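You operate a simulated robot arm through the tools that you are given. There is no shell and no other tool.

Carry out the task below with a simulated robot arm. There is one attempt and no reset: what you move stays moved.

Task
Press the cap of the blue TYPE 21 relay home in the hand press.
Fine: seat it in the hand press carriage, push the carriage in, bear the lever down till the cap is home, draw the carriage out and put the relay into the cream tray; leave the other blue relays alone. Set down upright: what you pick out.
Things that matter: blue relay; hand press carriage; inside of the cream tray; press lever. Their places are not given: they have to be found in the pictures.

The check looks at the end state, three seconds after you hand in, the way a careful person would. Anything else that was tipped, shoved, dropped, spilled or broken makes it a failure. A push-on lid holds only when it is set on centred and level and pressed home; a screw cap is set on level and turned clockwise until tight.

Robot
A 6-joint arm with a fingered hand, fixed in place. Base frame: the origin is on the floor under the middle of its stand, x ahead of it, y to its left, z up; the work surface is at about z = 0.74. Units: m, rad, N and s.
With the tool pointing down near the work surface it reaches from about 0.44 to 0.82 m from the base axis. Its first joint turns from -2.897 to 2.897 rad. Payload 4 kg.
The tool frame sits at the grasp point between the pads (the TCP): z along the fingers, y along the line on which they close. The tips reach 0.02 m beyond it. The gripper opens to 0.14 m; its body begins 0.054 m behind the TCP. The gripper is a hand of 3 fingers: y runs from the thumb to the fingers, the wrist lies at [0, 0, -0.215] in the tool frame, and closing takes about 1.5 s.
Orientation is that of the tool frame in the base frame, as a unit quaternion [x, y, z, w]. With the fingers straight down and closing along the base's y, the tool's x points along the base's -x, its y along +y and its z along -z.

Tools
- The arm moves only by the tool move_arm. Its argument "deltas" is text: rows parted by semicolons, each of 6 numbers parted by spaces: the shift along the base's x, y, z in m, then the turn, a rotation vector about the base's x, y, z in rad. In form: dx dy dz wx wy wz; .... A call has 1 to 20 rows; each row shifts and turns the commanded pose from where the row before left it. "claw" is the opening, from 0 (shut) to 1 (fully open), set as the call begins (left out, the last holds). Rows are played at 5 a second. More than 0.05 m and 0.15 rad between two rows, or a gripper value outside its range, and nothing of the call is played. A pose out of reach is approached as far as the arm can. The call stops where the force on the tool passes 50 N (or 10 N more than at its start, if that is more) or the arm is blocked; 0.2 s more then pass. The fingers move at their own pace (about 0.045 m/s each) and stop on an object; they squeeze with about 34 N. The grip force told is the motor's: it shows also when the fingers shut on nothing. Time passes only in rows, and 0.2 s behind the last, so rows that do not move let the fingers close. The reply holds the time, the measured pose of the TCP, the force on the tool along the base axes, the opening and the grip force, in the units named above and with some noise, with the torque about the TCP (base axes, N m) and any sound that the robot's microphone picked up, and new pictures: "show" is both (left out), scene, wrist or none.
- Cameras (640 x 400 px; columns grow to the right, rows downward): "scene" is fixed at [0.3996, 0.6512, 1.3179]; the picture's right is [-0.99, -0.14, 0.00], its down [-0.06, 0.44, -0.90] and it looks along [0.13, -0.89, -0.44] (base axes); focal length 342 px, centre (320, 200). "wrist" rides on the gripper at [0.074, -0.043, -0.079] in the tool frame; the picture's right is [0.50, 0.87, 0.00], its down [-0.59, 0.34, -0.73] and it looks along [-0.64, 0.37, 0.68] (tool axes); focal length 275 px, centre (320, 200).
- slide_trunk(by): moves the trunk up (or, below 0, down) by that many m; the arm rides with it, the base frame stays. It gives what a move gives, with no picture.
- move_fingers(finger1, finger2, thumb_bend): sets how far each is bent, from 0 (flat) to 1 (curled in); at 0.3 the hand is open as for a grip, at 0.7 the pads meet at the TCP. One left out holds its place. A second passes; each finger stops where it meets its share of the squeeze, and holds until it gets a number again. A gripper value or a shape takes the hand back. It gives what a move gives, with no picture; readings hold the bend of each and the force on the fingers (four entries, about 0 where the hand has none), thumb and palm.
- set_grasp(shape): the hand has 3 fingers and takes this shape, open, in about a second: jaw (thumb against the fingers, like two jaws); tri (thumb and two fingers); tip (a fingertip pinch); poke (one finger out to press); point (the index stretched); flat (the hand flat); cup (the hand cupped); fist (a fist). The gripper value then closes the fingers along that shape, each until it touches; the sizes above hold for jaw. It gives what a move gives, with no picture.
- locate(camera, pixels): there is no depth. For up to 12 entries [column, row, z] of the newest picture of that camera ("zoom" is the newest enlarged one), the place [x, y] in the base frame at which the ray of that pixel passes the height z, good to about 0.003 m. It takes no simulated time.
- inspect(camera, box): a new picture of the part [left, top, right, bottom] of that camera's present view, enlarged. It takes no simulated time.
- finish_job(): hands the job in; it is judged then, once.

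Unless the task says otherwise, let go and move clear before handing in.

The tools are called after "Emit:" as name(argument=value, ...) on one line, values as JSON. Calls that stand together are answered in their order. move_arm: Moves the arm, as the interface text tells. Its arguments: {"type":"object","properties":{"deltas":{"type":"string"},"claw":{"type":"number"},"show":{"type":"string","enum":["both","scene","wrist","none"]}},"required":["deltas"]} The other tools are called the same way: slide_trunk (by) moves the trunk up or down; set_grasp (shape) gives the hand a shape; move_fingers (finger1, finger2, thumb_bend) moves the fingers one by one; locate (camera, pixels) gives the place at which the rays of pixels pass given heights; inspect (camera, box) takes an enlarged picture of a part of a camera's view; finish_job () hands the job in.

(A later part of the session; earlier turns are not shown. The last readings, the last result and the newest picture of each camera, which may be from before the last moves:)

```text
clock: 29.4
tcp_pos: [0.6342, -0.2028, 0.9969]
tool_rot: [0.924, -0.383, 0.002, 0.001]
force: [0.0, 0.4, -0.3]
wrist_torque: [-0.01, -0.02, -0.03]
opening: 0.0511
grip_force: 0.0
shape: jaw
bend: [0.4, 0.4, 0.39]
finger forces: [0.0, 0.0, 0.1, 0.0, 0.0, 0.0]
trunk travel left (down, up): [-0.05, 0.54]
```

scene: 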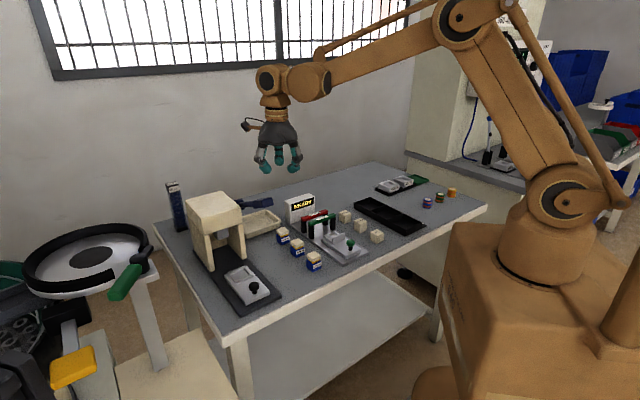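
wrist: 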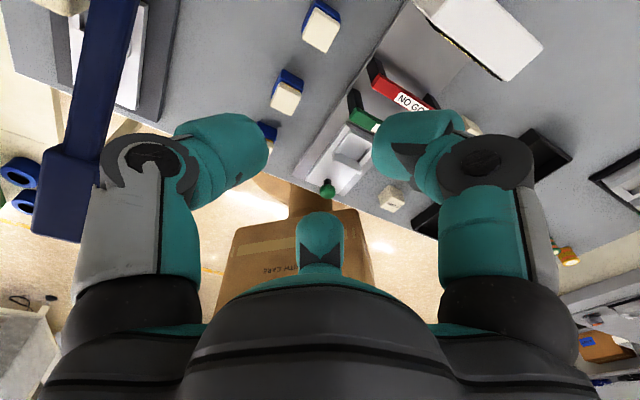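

Yaw is now -225°, with the relay at (322,28) in the wrist view. I'll descend partway and check the alignment.

Emit:
move_arm(deltas="-0.001 -0.0015 -0.04 0 0 0; 0 0 -0.04 0 0 0; 0 0 -0.04 0 0 0; 0 0 -0.04 0 0 0; 0 0 -0.02 0 0 0; 0 0 0 0 0 0; 0 0 0 0 0 0")

Emit:
inspect(camera="wrist", box=[180, 60, 460, 280])

Emit:
inspect(camera="scene", box=[250, 185, 340, 255])

```text
clock: 31.0
tcp_pos: [0.6355, -0.2058, 0.8158]
tool_rot: [0.924, -0.383, 0.002, 0.0]
force: [1.0, 0.3, 0.8]
wrist_torque: [-0.03, -0.01, 0.02]
opening: 0.0507
grip_force: 0.1
shape: jaw
bend: [0.4, 0.4, 0.39]
finger forces: [0.1, 0.0, 0.0, 0.1, 0.1, 0.0]
trunk travel left (down, up): [-0.05, 0.54]
```

scene: 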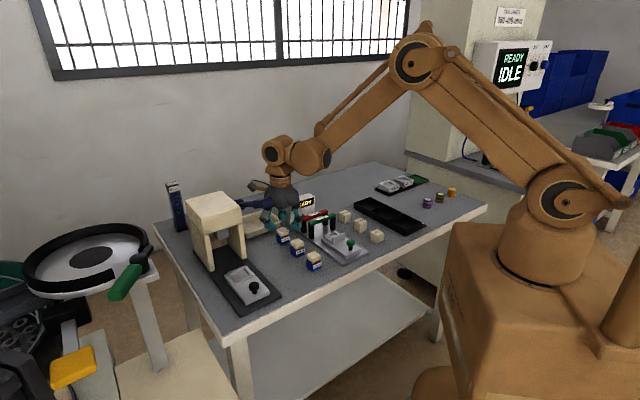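
wrist: 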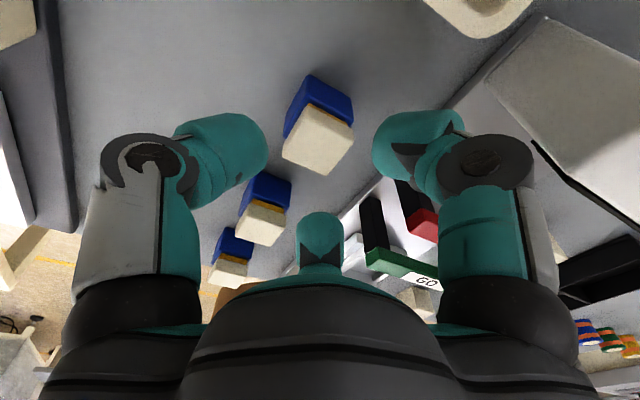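

```text
1.82 times, centred on (320, 170) of wrist
```

zoom: 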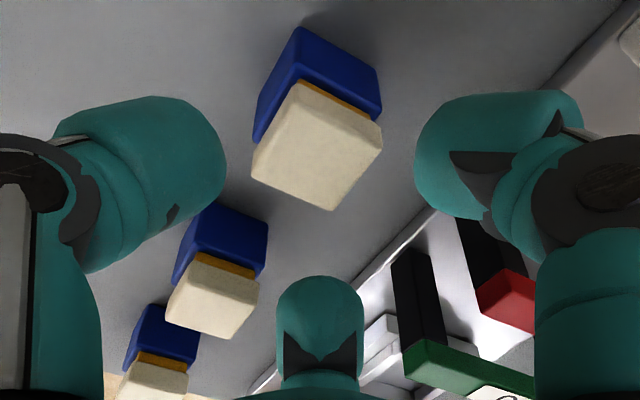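

```text
5.71 times, centred on (295, 220) of scene
```

zoom: 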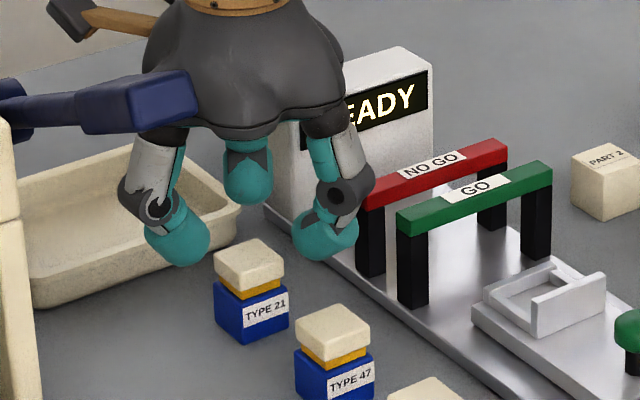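

The relay sits between thumb and fingers. I'll measure the cap corners from this side to centre exactly.

Emit:
locate(camera="wrist", pixels=[[282.6, 154.6, 0.786], [307.4, 105.7, 0.786], [354, 134.3, 0.786], [327, 175.5, 0.786], [308, 75, 0.766], [353, 95, 0.766], [283, 137, 0.766]])

```text
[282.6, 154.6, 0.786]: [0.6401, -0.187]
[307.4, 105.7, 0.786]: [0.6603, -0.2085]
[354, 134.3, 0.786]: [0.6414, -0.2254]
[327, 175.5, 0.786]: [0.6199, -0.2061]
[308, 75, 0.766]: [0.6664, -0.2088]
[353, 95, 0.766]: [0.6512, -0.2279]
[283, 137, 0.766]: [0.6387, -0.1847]
```

Combining both views puts the relay centre at about (0.636,-0.2055) with the cap top near 0.782, right under the TCP. Descending to z=0.764 with the fingers still open.

Emit:
move_arm(deltas="0 0 -0.02 0 0 0; 0 0 -0.018 0 0 0; 0 0 -0.013 0 0 0; 0 0 0 0 0 0; 0 0 0 0 0 0")

Emit:
inspect(camera="wrist", box=[180, 60, 460, 280])

Emit:
inspect(camera="scene", box=[250, 195, 340, 265])

```text
clock: 32.2
tcp_pos: [0.6338, -0.2049, 0.7666]
tool_rot: [0.924, -0.382, 0.002, 0.001]
force: [0.5, 0.5, -0.1]
wrist_torque: [-0.02, 0.02, 0.0]
opening: 0.0507
grip_force: 0.1
shape: jaw
bend: [0.4, 0.4, 0.39]
finger forces: [0.0, 0.0, 0.0, 0.0, 0.1, 0.0]
trunk travel left (down, up): [-0.05, 0.54]
```

scene: 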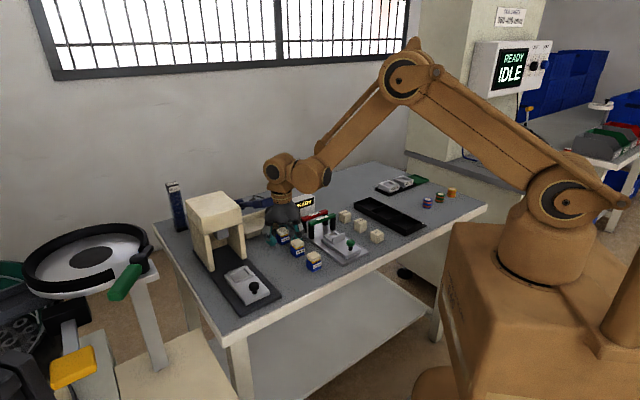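
wrist: 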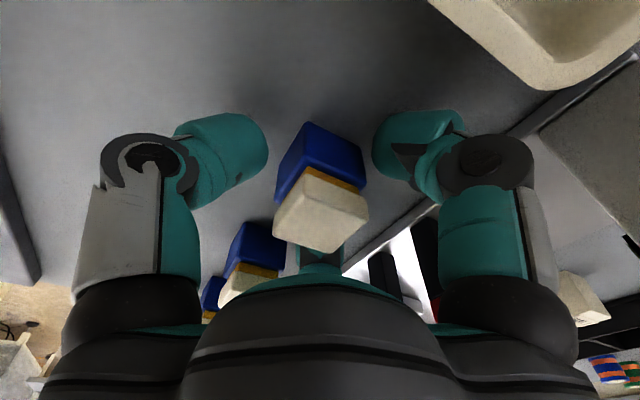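

```text
1.82 times, centred on (320, 170) of wrist
```

zoom: 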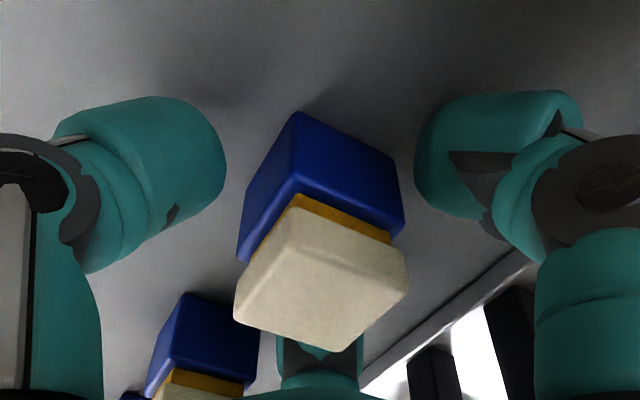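

```text
5.71 times, centred on (295, 230) of scene
```

zoom: 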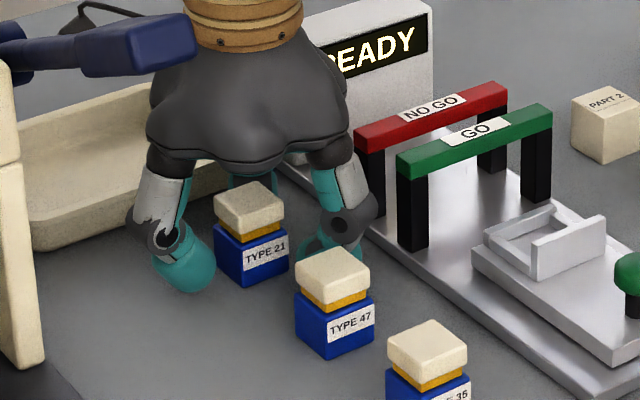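

No contact forces. One more check of the body's bottom corner and the cap's far corner against the TCP.

Emit:
locate(camera="wrist", pixels=[[307.4, 121.6, 0.74], [363, 150, 0.763], [303, 166, 0.763], [275, 190, 0.763], [328, 252, 0.782], [273, 231, 0.782], [368, 207, 0.782]])

```text
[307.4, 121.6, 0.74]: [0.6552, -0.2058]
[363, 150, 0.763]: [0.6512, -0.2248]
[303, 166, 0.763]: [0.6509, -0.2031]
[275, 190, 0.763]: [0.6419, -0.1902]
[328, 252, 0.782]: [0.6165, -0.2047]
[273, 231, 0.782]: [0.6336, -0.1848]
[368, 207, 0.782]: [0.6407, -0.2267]
```

The relay centre is (0.636,-0.2055); a 1.5 mm nudge in x and 2 mm down, then close on the blue body.

Emit:
move_arm(deltas="0.0015 0 -0.002 0 0 0; 0 0 0 0 0 0", show="none")

Emit:
move_arm(deltas="0 0 0 0 0 0; 0 0 0 0 0 0; 0 0 0 0 0 0; 0 0 0 0 0 0; 0 0 0 0 0 0; 0 0 0 0 0 0; 0 0 0 0 0 0; 0 0 0 0 0 0", claw=0.1)

Emit:
inspect(camera="wrist", box=[180, 60, 460, 280])

Emit:
inspect(camera="scene", box=[250, 195, 340, 265])

```text
clock: 32.8
tcp_pos: [0.6344, -0.204, 0.7641]
tool_rot: [0.924, -0.383, 0.002, 0.001]
force: [1.3, -0.5, 1.0]
wrist_torque: [0.01, 0.01, 0.04]
opening: 0.0509
grip_force: 0.0
shape: jaw
bend: [0.4, 0.4, 0.39]
finger forces: [0.0, 0.0, 0.0, 0.1, 0.0, 0.1]
trunk travel left (down, up): [-0.05, 0.54]
```

```text
clock: 34.6
tcp_pos: [0.6341, -0.2044, 0.7644]
tool_rot: [0.924, -0.383, 0.002, 0.001]
force: [0.2, 0.0, 0.2]
wrist_torque: [0.0, 0.0, -0.01]
opening: 0.0289
grip_force: 34.0
shape: jaw
bend: [0.48, 0.48, 0.49]
finger forces: [26.9, 26.7, 0.1, 0.0, 29.0, 0.1]
trunk travel left (down, up): [-0.05, 0.54]
```

scene: 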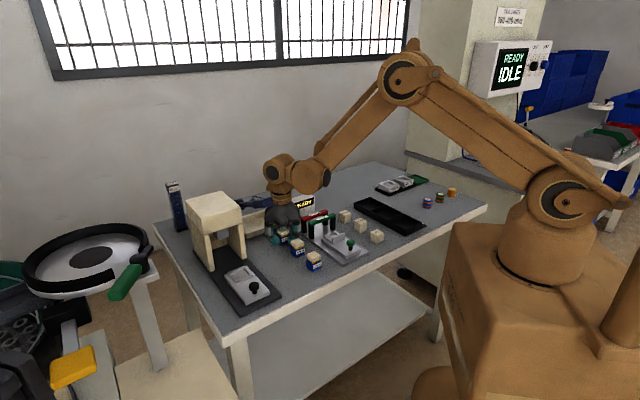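
wrist: 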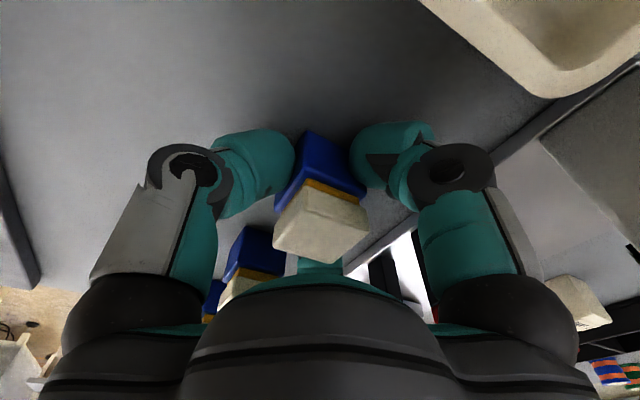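

```text
1.82 times, centred on (320, 170) of wrist
```

zoom: 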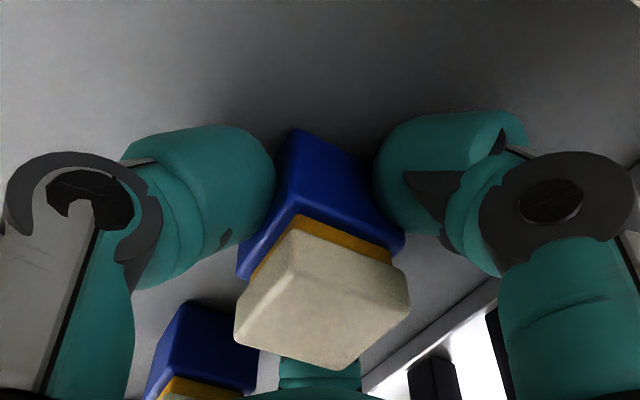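

```text
5.71 times, centred on (295, 230) of scene
```

zoom: 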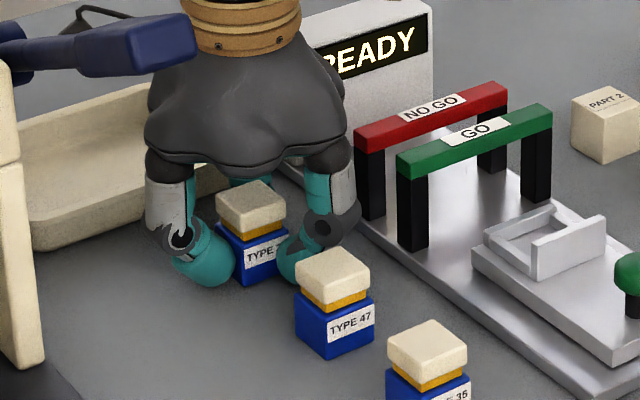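

All three digits bear on the blue body (27-29 N), the cap is untouched and the relay is still square. Lifting slowly to check the hold.

Emit:
move_arm(deltas="0 0 0.005 0 0 0; 0 0 0.01 0 0 0; 0 0 0.015 0 0 0; 0 0 0.02 0 0 0; 0 0 0.02 0 0 0; 0 0 0 0 0 0")

Emit:
inspect(camera="wrist", box=[180, 60, 460, 280])

Emit:
inspect(camera="scene", box=[250, 175, 340, 265])

```text
clock: 36.0
tcp_pos: [0.6346, -0.2054, 0.8327]
tool_rot: [0.924, -0.383, 0.003, 0.002]
force: [0.2, -0.6, 0.1]
wrist_torque: [0.01, -0.03, 0.01]
opening: 0.0287
grip_force: 33.6
shape: jaw
bend: [0.48, 0.48, 0.49]
finger forces: [26.8, 26.9, 0.1, 0.0, 28.9, 0.0]
trunk travel left (down, up): [-0.05, 0.54]
```

scene: 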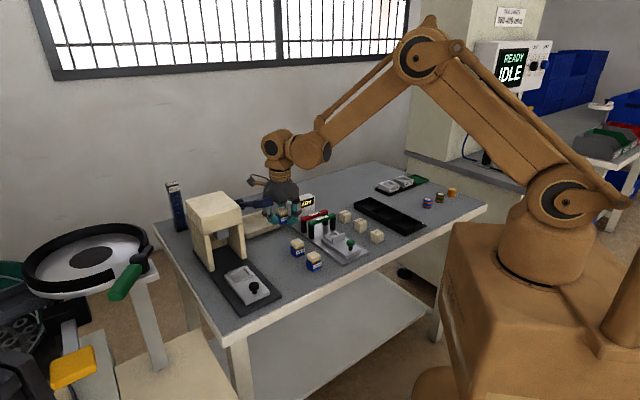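
wrist: 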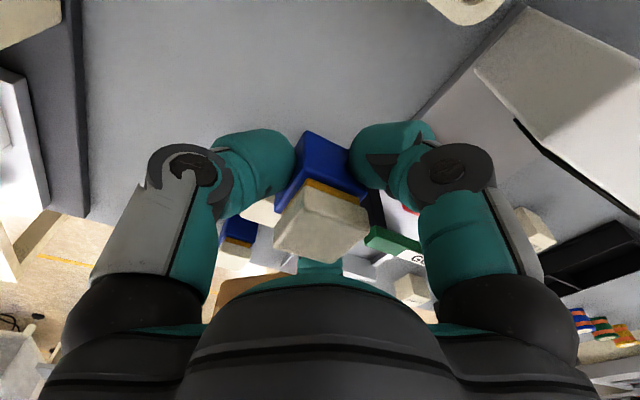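

```text
1.82 times, centred on (320, 170) of wrist
```

zoom: 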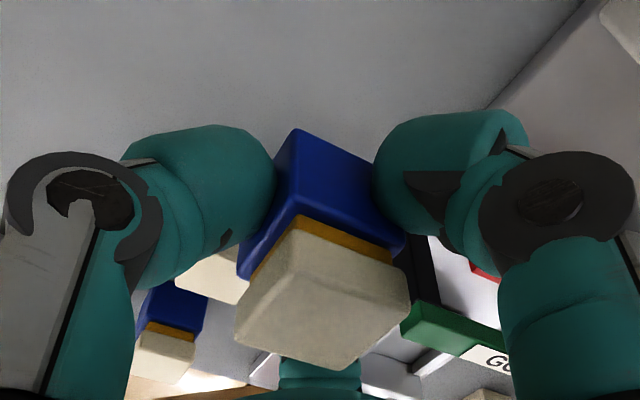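

```text
4.44 times, centred on (295, 220) of scene
```

zoom: 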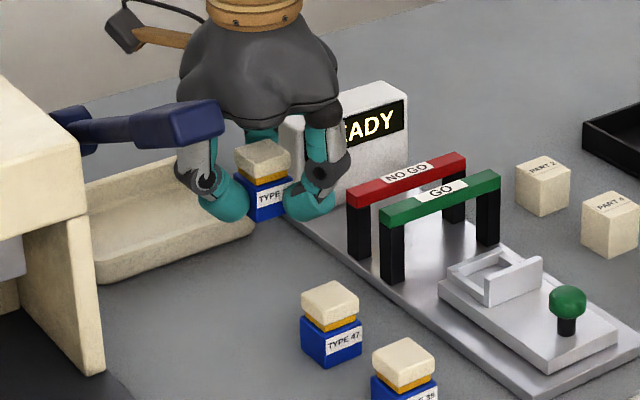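

The relay came up cleanly with its cap on (grip steady at 27-29 N). I'll rise above lever height and turn back to yaw -135°, then move over the carriage.

Emit:
move_arm(deltas="0 0 0.04 0 0 0; 0 0 0.05 0 0 0; 0 0 0.05 0 0 0; 0 0 0.05 0 0 0; 0 0 0.03 0 0 0.1; 0 0 0 0 0 0.147; 0 0 0 0 0 0.147; 0 0 0 0 0 0.147; 0 0 0 0 0 0.147; 0 0 0 0 0 0.147; 0 0 0 0 0 0.147; 0 0 0 0 0 0.147; 0 0 0 0 0 0.147; 0 0 0 0 0 0.147; 0 0 0 0 0 0.147; 0 0 0 0 0 0", show="none")

```text
clock: 39.4
tcp_pos: [0.6349, -0.205, 1.0528]
tool_rot: [0.923, 0.384, 0.002, -0.001]
force: [0.3, -0.1, -0.2]
wrist_torque: [0.0, 0.0, -0.03]
opening: 0.0285
grip_force: 33.8
shape: jaw
bend: [0.48, 0.48, 0.5]
finger forces: [27.4, 27.2, 0.0, 0.0, 27.8, 0.0]
trunk travel left (down, up): [-0.05, 0.54]
```

The hand is level at yaw -135° with the relay held. I'll measure the pocket rim corners from the fixed scene camera before moving over.

Emit:
inspect(camera="scene", box=[222, 258, 262, 290])

Emit:
locate(camera="scene", pixels=[[227.7, 273.2, 0.769], [244.9, 266.0, 0.769], [253.2, 275.0, 0.769], [235.3, 282.1, 0.769], [224.2, 275.5, 0.76], [270, 293, 0.76], [246.5, 304, 0.76], [246, 266.5, 0.76]])

```text
12.50 times, centred on (242, 274) of scene
```

zoom: 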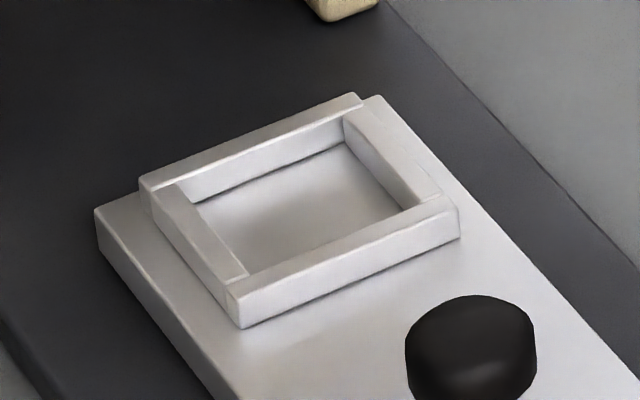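

```text
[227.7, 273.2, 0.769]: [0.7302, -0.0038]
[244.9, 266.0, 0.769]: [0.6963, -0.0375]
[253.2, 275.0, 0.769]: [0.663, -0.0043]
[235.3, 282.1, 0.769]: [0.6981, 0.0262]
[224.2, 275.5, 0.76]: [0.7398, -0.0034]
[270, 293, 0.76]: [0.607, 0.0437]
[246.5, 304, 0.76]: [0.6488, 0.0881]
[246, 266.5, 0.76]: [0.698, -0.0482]
```

The 12.5x zoom shows the pocket clearly; the rim is about 7 mm high. I'll locate the inner corners of the rim.

Emit:
locate(camera="scene", pixels=[[231.04, 272.96, 0.766], [244.0, 267.6, 0.766], [248.56, 274.56, 0.766], [236.24, 279.76, 0.766], [227.6, 272.6, 0.766], [245.4, 265.6, 0.766], [253.1, 275.0, 0.766], [235.4, 281.8, 0.766], [224, 274.7, 0.759], [247, 265.7, 0.759]])

```text
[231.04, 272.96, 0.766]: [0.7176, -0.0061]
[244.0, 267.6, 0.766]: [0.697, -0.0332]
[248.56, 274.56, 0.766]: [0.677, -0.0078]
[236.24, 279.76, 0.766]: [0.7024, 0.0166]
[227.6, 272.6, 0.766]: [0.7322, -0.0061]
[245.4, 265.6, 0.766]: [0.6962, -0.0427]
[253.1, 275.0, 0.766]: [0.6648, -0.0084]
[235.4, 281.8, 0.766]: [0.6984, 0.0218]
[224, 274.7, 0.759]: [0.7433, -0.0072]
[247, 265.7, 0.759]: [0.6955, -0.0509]
```

Scene and wrist views put the pocket centre near u=0.498, v=0.489. I'll carry the relay across above the lever to a point 0.02 m to the +v side of the pocket, lower to z=0.90 and look.

Emit:
move_arm(deltas="0.0133 0.0358 0 0 0 0; 0.0133 0.0358 0 0 0 0; 0.0133 0.0358 0 0 0 0; 0.0133 0.0358 0 0 0 0; 0.0133 0.0358 0 0 0 0; 0.0133 0.0358 0 0 0 0; 0 0 0 0 0 0; 0 0 -0.04 0 0 0; 0 0 -0.04 0 0 0; 0 0 -0.04 0 0 0; 0 0 -0.03 0 0 0; 0 0 0 0 0 0; 0 0 0 0 0 0")

Emit:
inspect(camera="wrist", box=[200, 0, 440, 200])

Emit:
inspect(camera="scene", box=[190, 170, 310, 310])

```text
clock: 42.2
tcp_pos: [0.7145, 0.0129, 0.9031]
tool_rot: [0.924, 0.383, 0.002, -0.001]
force: [0.1, 0.2, -0.9]
wrist_torque: [-0.02, -0.02, 0.0]
opening: 0.0286
grip_force: 33.9
shape: jaw
bend: [0.48, 0.48, 0.5]
finger forces: [27.5, 27.3, 0.0, 0.0, 27.5, 0.0]
trunk travel left (down, up): [-0.05, 0.54]
```

scene: 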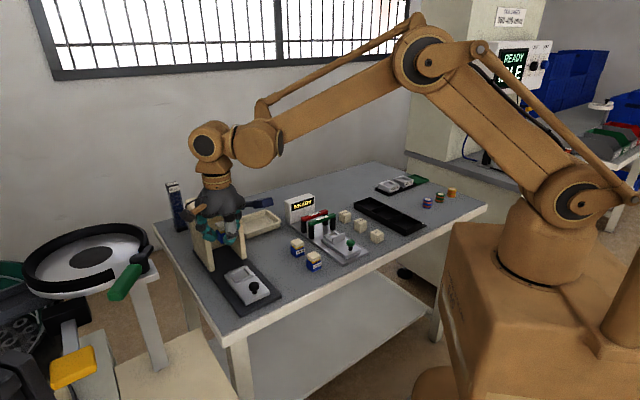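
wrist: 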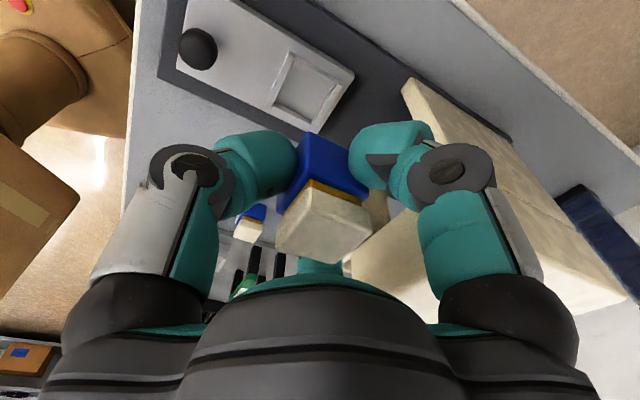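

```text
2.00 times, centred on (320, 100) of wrist
```

zoom: 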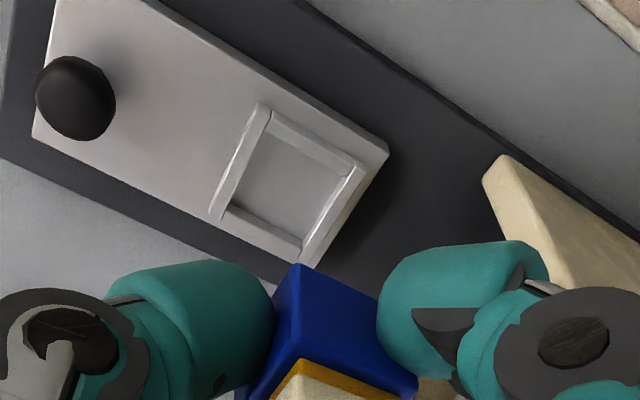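

```text
2.86 times, centred on (250, 240) of scene
```

zoom: 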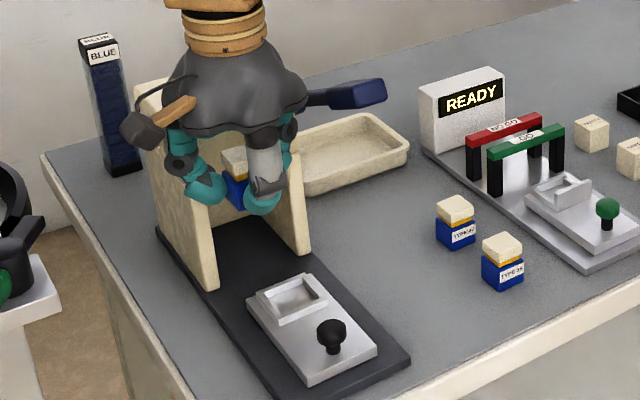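

The pocket is plainly visible at (305,92) in the wrist view. I'll locate its inner and outer rim corners and the knob from here.

Emit:
locate(camera="wrist", pixels=[[296, 61, 0.766], [336, 86, 0.766], [311.5, 122.5, 0.766], [275, 102.5, 0.766], [290, 51, 0.766], [342.5, 82.5, 0.766], [315, 134, 0.766], [264.5, 110, 0.766], [199, 49, 0.788], [354, 75, 0.759], [186, 66, 0.759], [311, 140, 0.759]])

```text
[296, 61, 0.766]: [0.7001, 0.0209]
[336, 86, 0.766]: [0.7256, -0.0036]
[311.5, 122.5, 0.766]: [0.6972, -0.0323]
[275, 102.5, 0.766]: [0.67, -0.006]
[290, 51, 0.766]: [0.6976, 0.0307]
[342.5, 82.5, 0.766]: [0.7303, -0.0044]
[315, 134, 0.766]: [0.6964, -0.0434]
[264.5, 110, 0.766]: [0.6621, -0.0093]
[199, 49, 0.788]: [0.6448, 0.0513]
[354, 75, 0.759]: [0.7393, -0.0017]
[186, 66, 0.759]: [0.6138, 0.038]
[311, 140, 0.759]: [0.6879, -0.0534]
```

Pocket centre averages (0.6978,-0.0071). Now I check where the relay sits relative to the hand, from its visible lower corner at (308,132).

Emit:
inspect(camera="wrist", box=[260, 110, 390, 280])

Emit:
locate(camera="wrist", pixels=[[308.5, 132.5, 0.8787], [275, 203, 0.8787], [369, 186, 0.8787], [330, 263, 0.921], [276, 243, 0.921], [372, 218, 0.921]])

```text
2.35 times, centred on (325, 195) of wrist
```

zoom: 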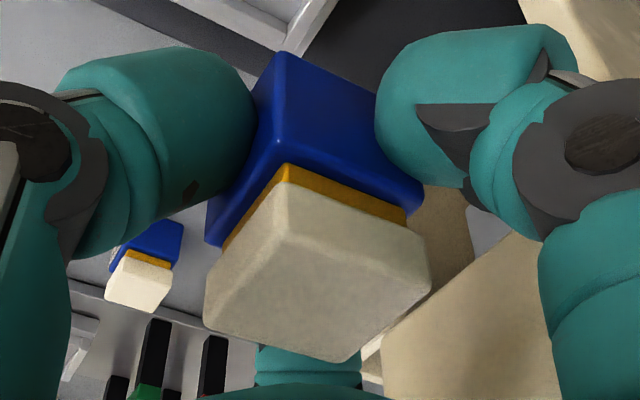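

```text
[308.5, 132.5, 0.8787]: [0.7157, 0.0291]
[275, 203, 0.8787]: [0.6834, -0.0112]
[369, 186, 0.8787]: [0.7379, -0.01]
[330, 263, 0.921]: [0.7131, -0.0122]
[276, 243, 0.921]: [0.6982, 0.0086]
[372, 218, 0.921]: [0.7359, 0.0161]
```

The relay hangs upright and square. I'll lower to z=0.845, shift over the pocket, and lower until the relay is just above the rim, then compare relay and rim edges directly.

Emit:
move_arm(deltas="0 0 -0.03 0 0 0; 0 0 -0.028 0 0 0; -0.008 -0.009 0 0 0 0; -0.008 -0.009 0 0 0 0; 0 0 -0.02 0 0 0; 0 0 -0.02 0 0 0; 0 0 0 0 0 0; 0 0 0 0 0 0")

Emit:
inspect(camera="wrist", box=[230, 60, 410, 260])

Emit:
inspect(camera="scene", box=[205, 225, 285, 305])

```text
clock: 44.0
tcp_pos: [0.6998, -0.0086, 0.805]
tool_rot: [0.924, 0.382, 0.002, -0.001]
force: [-0.9, -0.1, -0.6]
wrist_torque: [0.0, 0.0, 0.0]
opening: 0.0283
grip_force: 34.3
shape: jaw
bend: [0.48, 0.48, 0.5]
finger forces: [27.8, 27.4, 0.1, 0.0, 27.3, 0.1]
trunk travel left (down, up): [-0.05, 0.54]
```

scene: 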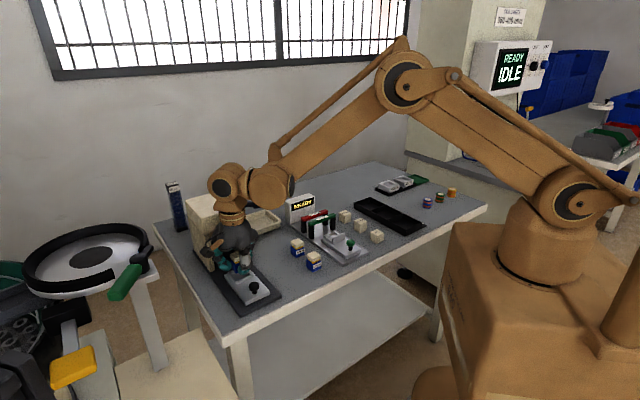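
wrist: 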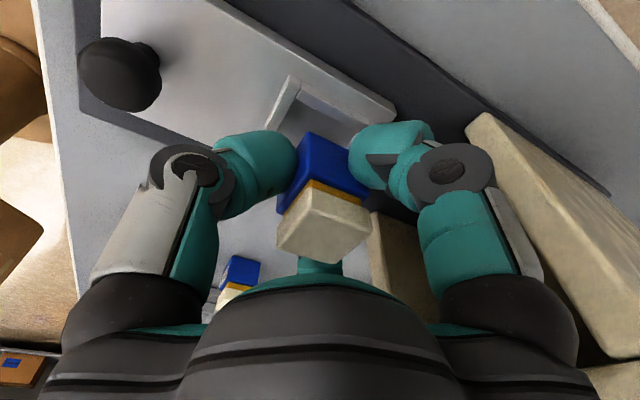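

```text
2.00 times, centred on (320, 160) of wrist
```

zoom: 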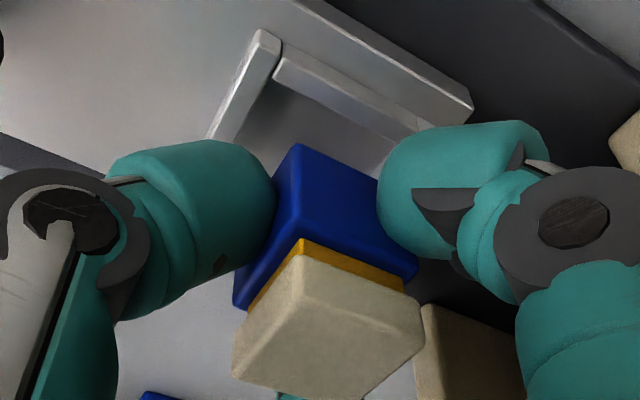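

```text
5.00 times, centred on (245, 265) of scene
```

zoom: 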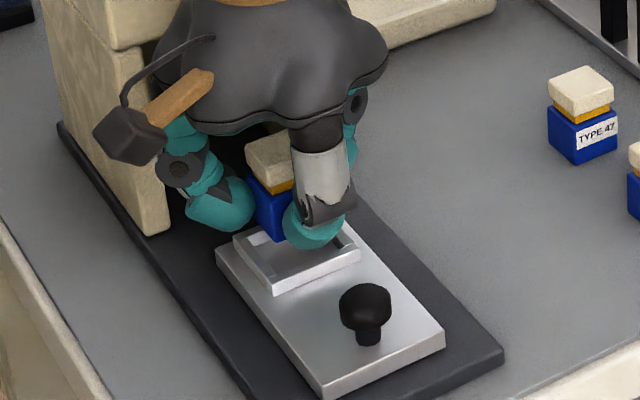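

I can compare the pocket's near inner corner (about (296,100)) with the relay's near lower corner (about (307,131)) in the same picture.

Emit:
inspect(camera="wrist", box=[260, 65, 360, 145])

Emit:
locate(camera="wrist", pixels=[[296, 100, 0.766], [307.5, 131.5, 0.7815], [307.5, 131.5, 0.7835], [295, 76, 0.766], [296, 102, 0.759], [120, 70, 0.788]])

```text
5.00 times, centred on (310, 105) of wrist
```

zoom: 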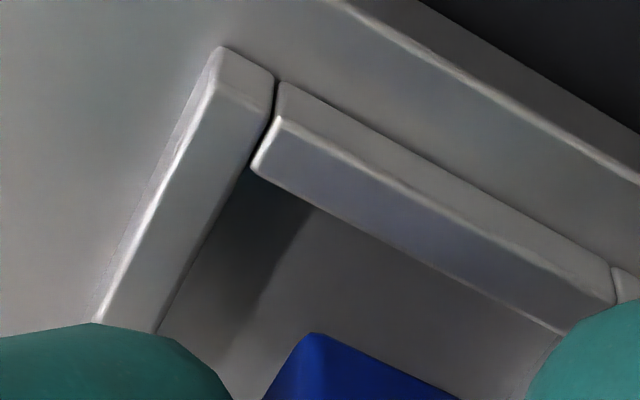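

```text
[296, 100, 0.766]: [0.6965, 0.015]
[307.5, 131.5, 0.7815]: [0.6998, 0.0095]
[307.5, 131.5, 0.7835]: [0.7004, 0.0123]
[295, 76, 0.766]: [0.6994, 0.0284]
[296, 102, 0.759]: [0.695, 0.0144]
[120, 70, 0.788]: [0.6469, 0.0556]
```

The relay's near corner stands about 7-9 mm from the pocket's corner where about 4 mm is wanted, so it must go roughly 4 mm toward -u and 1 mm toward +v. I'll shift by (-0.002,+0.004), lower 7 mm and compare again.

Emit:
move_arm(deltas="-0.002 0.004 0 0 0 0; 0 0 -0.007 0 0 0; 0 0 0 0 0 0; 0 0 0 0 0 0")

Emit:
inspect(camera="wrist", box=[260, 65, 360, 145])

Emit:
inspect(camera="scene", box=[220, 245, 270, 295])

```text
clock: 45.0
tcp_pos: [0.696, -0.0036, 0.7982]
tool_rot: [0.924, 0.383, 0.003, -0.001]
force: [-0.5, 0.1, -0.5]
wrist_torque: [0.01, 0.01, 0.0]
opening: 0.0284
grip_force: 33.7
shape: jaw
bend: [0.48, 0.48, 0.5]
finger forces: [27.7, 27.2, 0.0, 0.0, 27.3, 0.0]
trunk travel left (down, up): [-0.05, 0.54]
```

scene: 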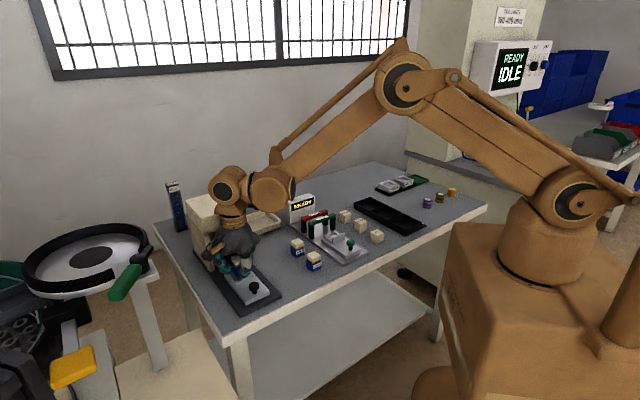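
wrist: 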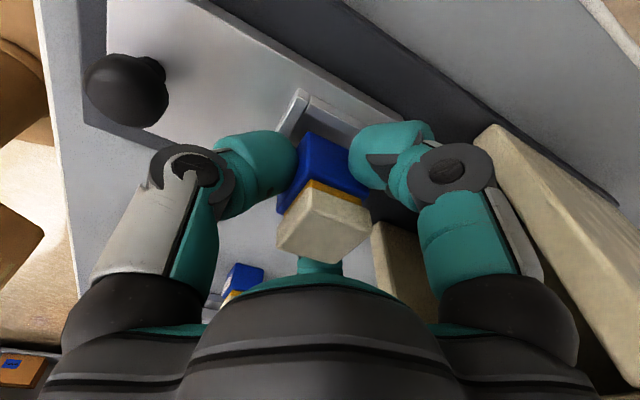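

```text
5.00 times, centred on (310, 105) of wrist
```

zoom: 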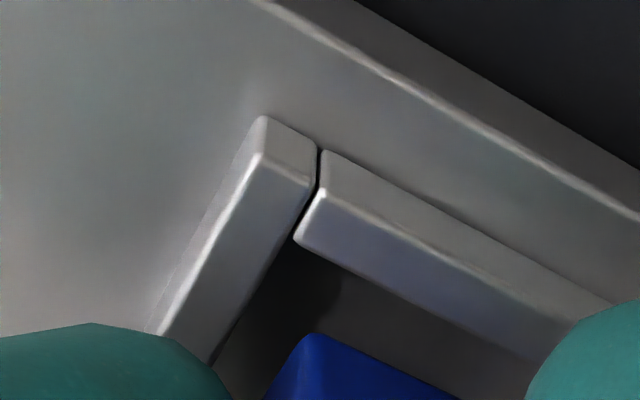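

```text
8.00 times, centred on (245, 270) of scene
```

zoom: 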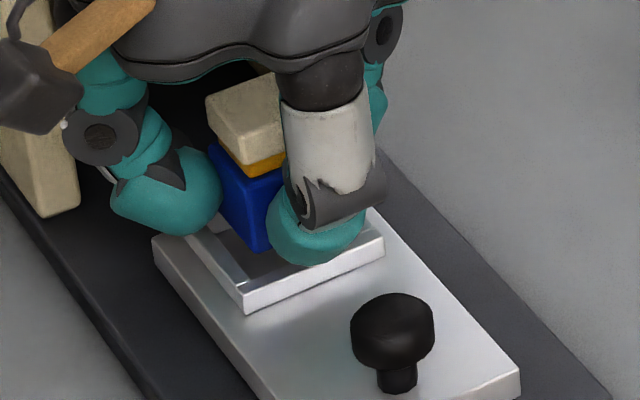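

I'll triangulate the relay's near lower corner and the pocket's near inner corner from both cameras at several heights, to get rid of the height ambiguity.

Emit:
locate(camera="wrist", pixels=[[308.4, 132, 0.768], [308.4, 132, 0.774], [308.4, 132, 0.78], [306, 101, 0.762], [306, 101, 0.768], [306, 101, 0.774], [298.7, 95.5, 0.768], [322, 97.5, 0.768]])

Emit:
locate(camera="scene", pixels=[[237.75, 276.25, 0.768], [237.75, 276.25, 0.774], [237.75, 276.25, 0.78], [236.25, 279.6, 0.762], [236.25, 279.6, 0.768], [236.25, 279.6, 0.774], [235.3, 281.8, 0.768]])

```text
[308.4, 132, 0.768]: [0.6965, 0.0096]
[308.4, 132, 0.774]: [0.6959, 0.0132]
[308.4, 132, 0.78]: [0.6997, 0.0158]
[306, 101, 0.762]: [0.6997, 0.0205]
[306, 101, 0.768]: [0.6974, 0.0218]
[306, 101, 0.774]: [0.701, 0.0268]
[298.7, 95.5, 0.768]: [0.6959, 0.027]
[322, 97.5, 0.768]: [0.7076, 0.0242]
```

```text
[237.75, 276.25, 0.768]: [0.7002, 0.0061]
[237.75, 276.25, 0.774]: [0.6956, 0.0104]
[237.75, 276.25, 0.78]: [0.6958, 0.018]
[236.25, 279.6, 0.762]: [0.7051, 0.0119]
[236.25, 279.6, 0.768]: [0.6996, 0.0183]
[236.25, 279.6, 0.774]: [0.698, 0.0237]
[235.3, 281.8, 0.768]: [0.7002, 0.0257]
```

Triangulated: relay near corner at about (0.697,0.0145), pocket near corner at about (0.699,0.0225), so a further +0.003 in y centres it. Then I lower gently and watch the force.

Emit:
move_arm(deltas="0.0005 0.003 0 0 0 0; 0 0 -0.003 0 0 0; 0 0 -0.002 0 0 0; 0 0 0 0 0 0; 0 0 0 0 0 0")

Emit:
inspect(camera="wrist", box=[260, 65, 360, 145])

Emit:
inspect(camera="scene", box=[220, 245, 270, 295])

```text
clock: 46.2
tcp_pos: [0.6978, -0.0013, 0.7933]
tool_rot: [0.924, 0.382, 0.003, -0.001]
force: [0.1, -0.1, -1.0]
wrist_torque: [0.0, -0.01, -0.01]
opening: 0.0283
grip_force: 33.9
shape: jaw
bend: [0.48, 0.48, 0.5]
finger forces: [27.8, 27.4, 0.1, 0.1, 27.3, 0.0]
trunk travel left (down, up): [-0.05, 0.54]
```

scene: 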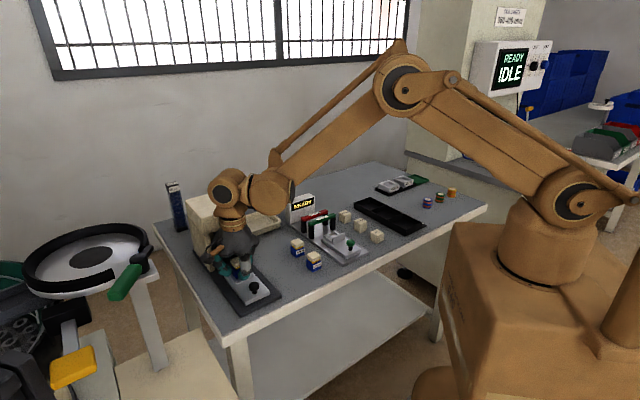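
wrist: 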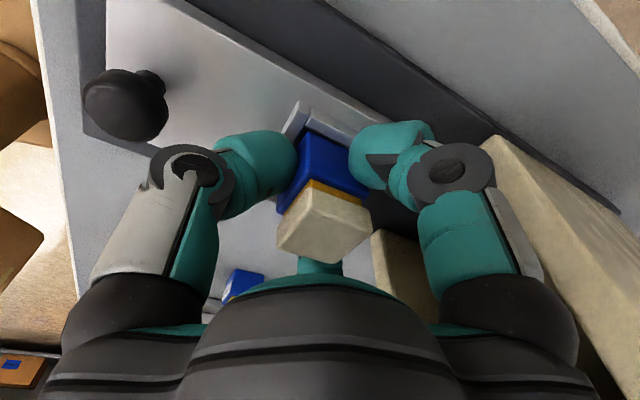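

```text
5.00 times, centred on (310, 105) of wrist
```

zoom: 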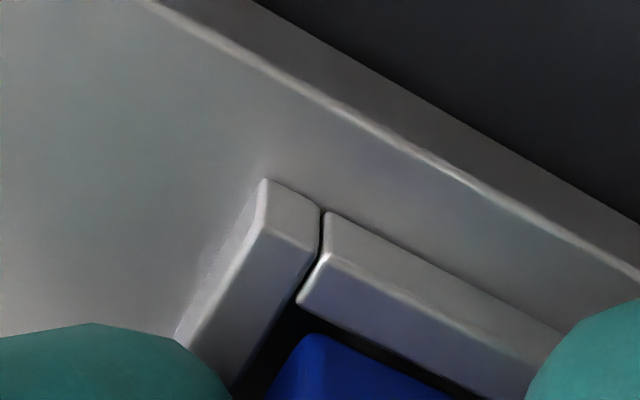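

```text
8.00 times, centred on (245, 270) of scene
```

zoom: 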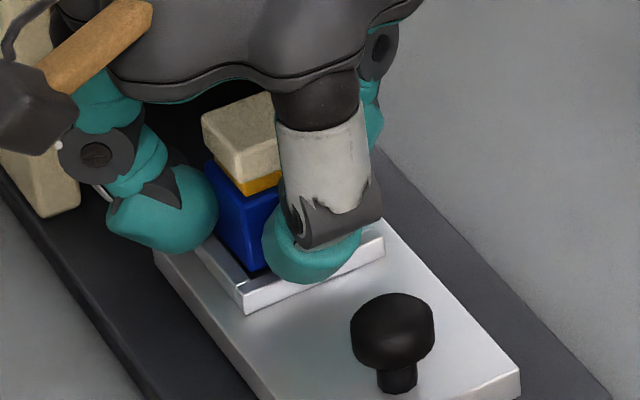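

The relay's edges now run parallel to and just inside the rim in both views. I'll lower a few millimetres in small steps and watch the vertical force.

Emit:
move_arm(deltas="0 0.001 -0.001 0 0 0; 0 0 -0.001 0 0 0; 0 0 -0.001 0 0 0; 0 0 0 0 0 0; 0 0 0 0 0 0")

Emit:
inspect(camera="wrist", box=[260, 65, 360, 145])

Emit:
inspect(camera="scene", box=[220, 245, 270, 295])

```text
clock: 47.4
tcp_pos: [0.696, 0.0006, 0.7916]
tool_rot: [0.924, 0.383, 0.003, 0.0]
force: [7.3, -2.3, 23.9]
wrist_torque: [-0.13, -0.26, 0.06]
opening: 0.0287
grip_force: 33.9
shape: jaw
bend: [0.48, 0.48, 0.5]
finger forces: [42.4, 40.7, 0.0, 0.1, 33.0, 0.0]
trunk travel left (down, up): [-0.05, 0.54]
```

scene: 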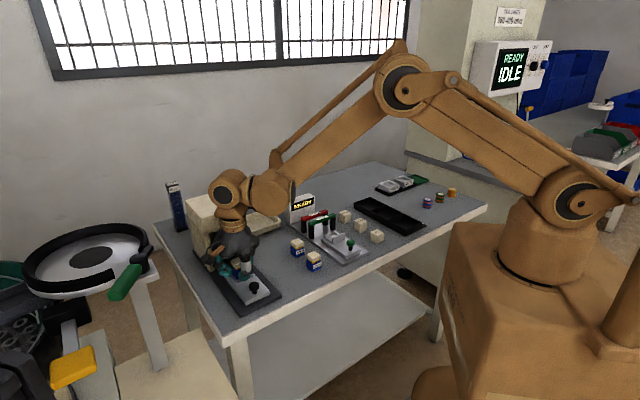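
wrist: 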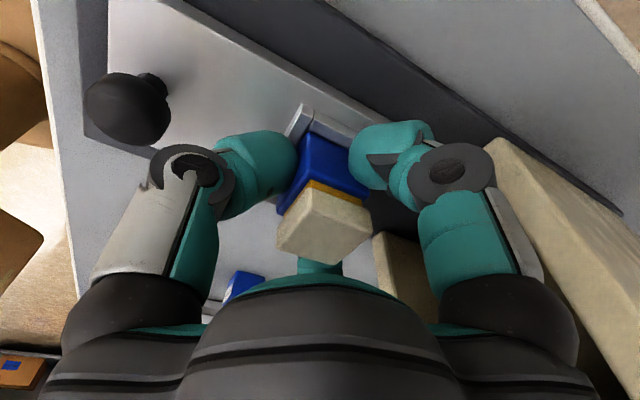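

```text
5.00 times, centred on (310, 105) of wrist
```

zoom: 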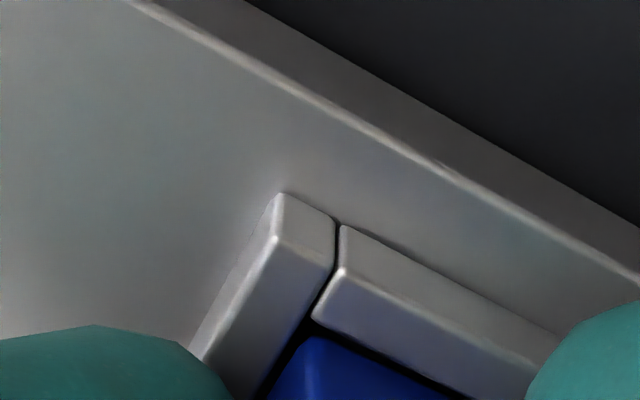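

```text
8.00 times, centred on (245, 270) of scene
```

zoom: 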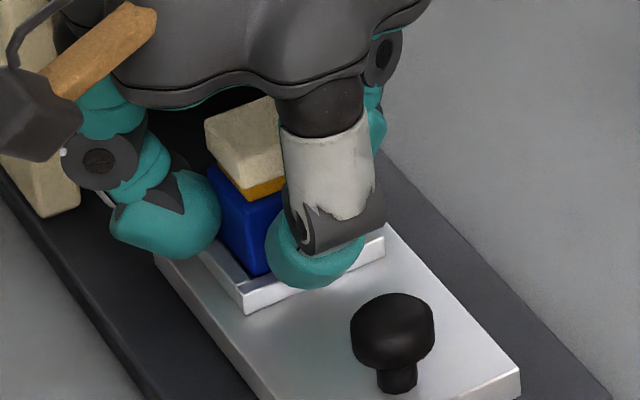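

The 24 N upward force with extra load on all fingertips shows the tips resting on the rim, while the relay's edges sit inside the pocket opening in both views. I'll relieve 1 mm and open the fingers just a hair so the relay drops guided between them.

Emit:
move_arm(deltas="0 0 0.001 0 0 0; 0 0 0 0 0 0", show="none")

Emit:
move_arm(deltas="0 0 0 0 0 0; 0 0 0 0 0 0; 0 0 0 0 0 0; 0 0 0 0 0 0", claw=0.235)

Emit:
inspect(camera="wrist", box=[240, 65, 400, 265])

Emit:
inspect(camera="scene", box=[220, 245, 270, 295])

```text
clock: 48.0
tcp_pos: [0.6963, 0.0004, 0.7927]
tool_rot: [0.923, 0.384, 0.002, -0.002]
force: [0.4, -0.3, 5.7]
wrist_torque: [-0.05, -0.05, -0.01]
opening: 0.0289
grip_force: 34.1
shape: jaw
bend: [0.48, 0.48, 0.5]
finger forces: [35.0, 34.4, 0.0, 0.1, 29.7, 0.0]
trunk travel left (down, up): [-0.05, 0.54]
```

```text
clock: 49.0
tcp_pos: [0.6963, -0.0005, 0.7927]
tool_rot: [0.924, 0.383, 0.003, -0.001]
force: [-1.1, 0.8, 7.4]
wrist_torque: [-0.05, -0.04, 0.03]
opening: 0.0337
grip_force: 0.1
shape: jaw
bend: [0.46, 0.46, 0.46]
finger forces: [7.7, 7.9, 0.0, 0.0, 0.0, 0.0]
trunk travel left (down, up): [-0.05, 0.54]
```

scene: 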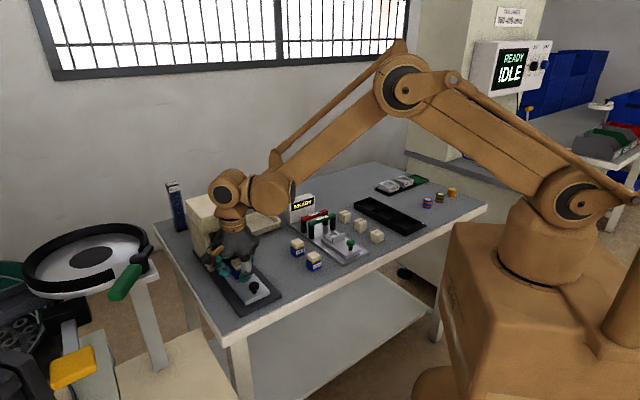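
wrist: 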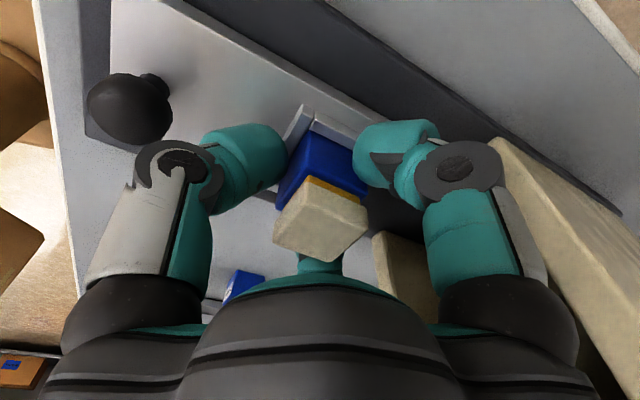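

```text
2.00 times, centred on (320, 165) of wrist
```

zoom: 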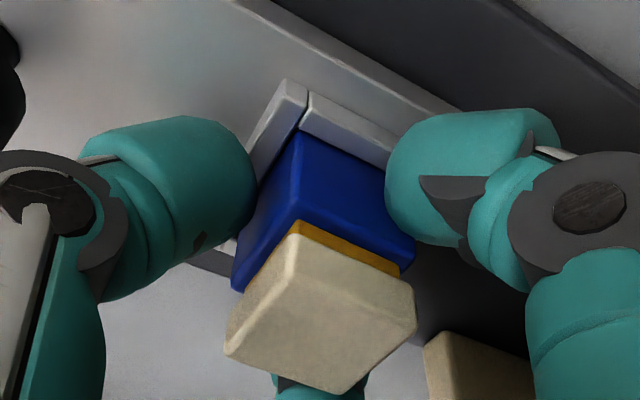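

```text
8.00 times, centred on (245, 270) of scene
```

zoom: 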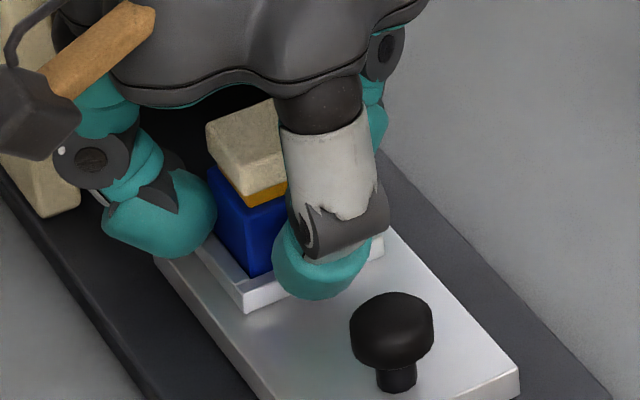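

The thumb is clear but the relay does not seem to have dropped yet; its near corner is still visible at rim level. I'll open a bit more and look.

Emit:
move_arm(deltas="0 0 0.001 0 0 0; 0 0 0 0 0 0; 0 0 0 0 0 0", claw=0.3)

Emit:
inspect(camera="wrist", box=[240, 65, 400, 265])

Emit:
inspect(camera="scene", box=[220, 245, 270, 295])

```text
clock: 49.8
tcp_pos: [0.6963, -0.0005, 0.7932]
tool_rot: [0.924, 0.382, 0.002, -0.001]
force: [0.3, 0.1, 0.6]
wrist_torque: [0.01, -0.02, -0.03]
opening: 0.0418
grip_force: 0.0
shape: jaw
bend: [0.43, 0.43, 0.43]
finger forces: [0.0, 0.1, 0.0, 0.0, 0.0, 0.0]
trunk travel left (down, up): [-0.05, 0.54]
```

scene: 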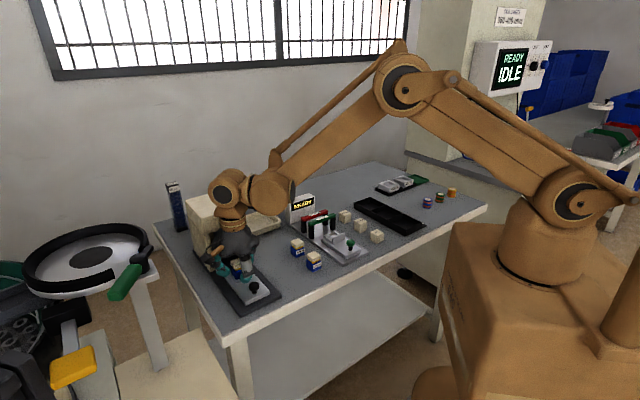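
wrist: 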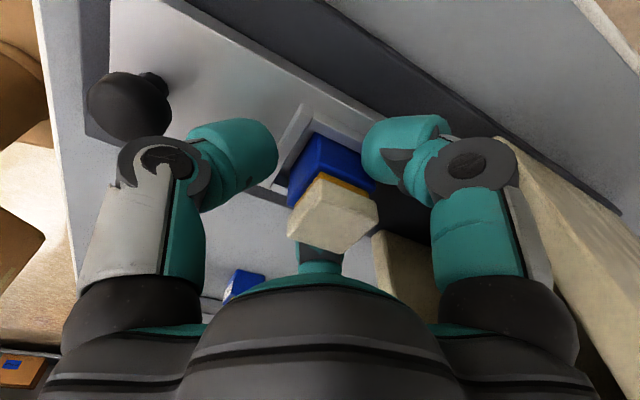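

```text
2.00 times, centred on (320, 165) of wrist
```

zoom: 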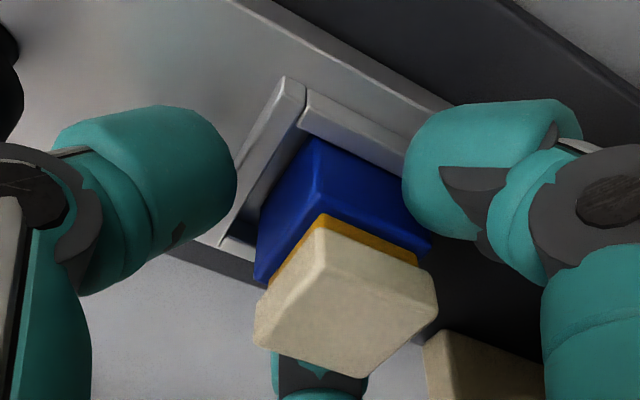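

```text
8.00 times, centred on (245, 270) of scene
```

zoom: 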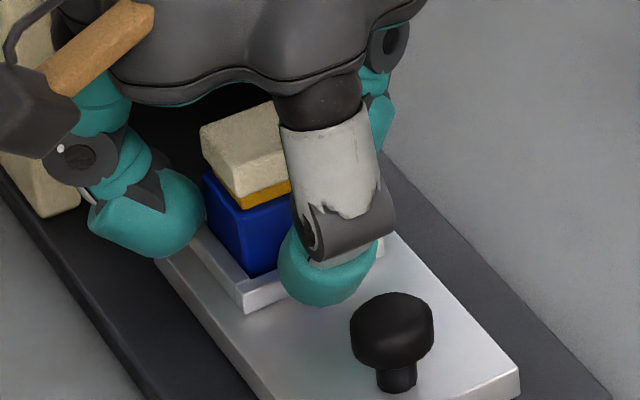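

The relay has shifted slightly toward +u. I'll enlarge it to see whether it stands level or is perched on the far rim.

Emit:
inspect(camera="scene", box=[225, 255, 260, 285])

Emit:
inspect(camera="wrist", box=[260, 90, 400, 260])

```text
13.33 times, centred on (242, 270) of scene
```

zoom: 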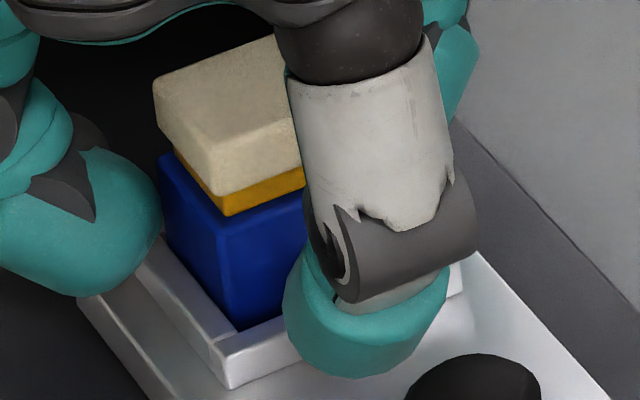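

```text
2.35 times, centred on (330, 175) of wrist
```

zoom: 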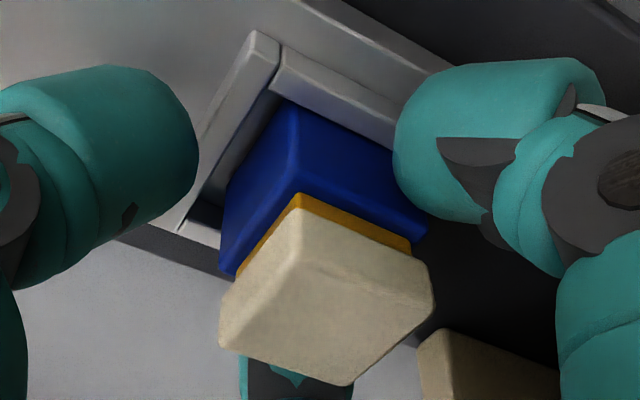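

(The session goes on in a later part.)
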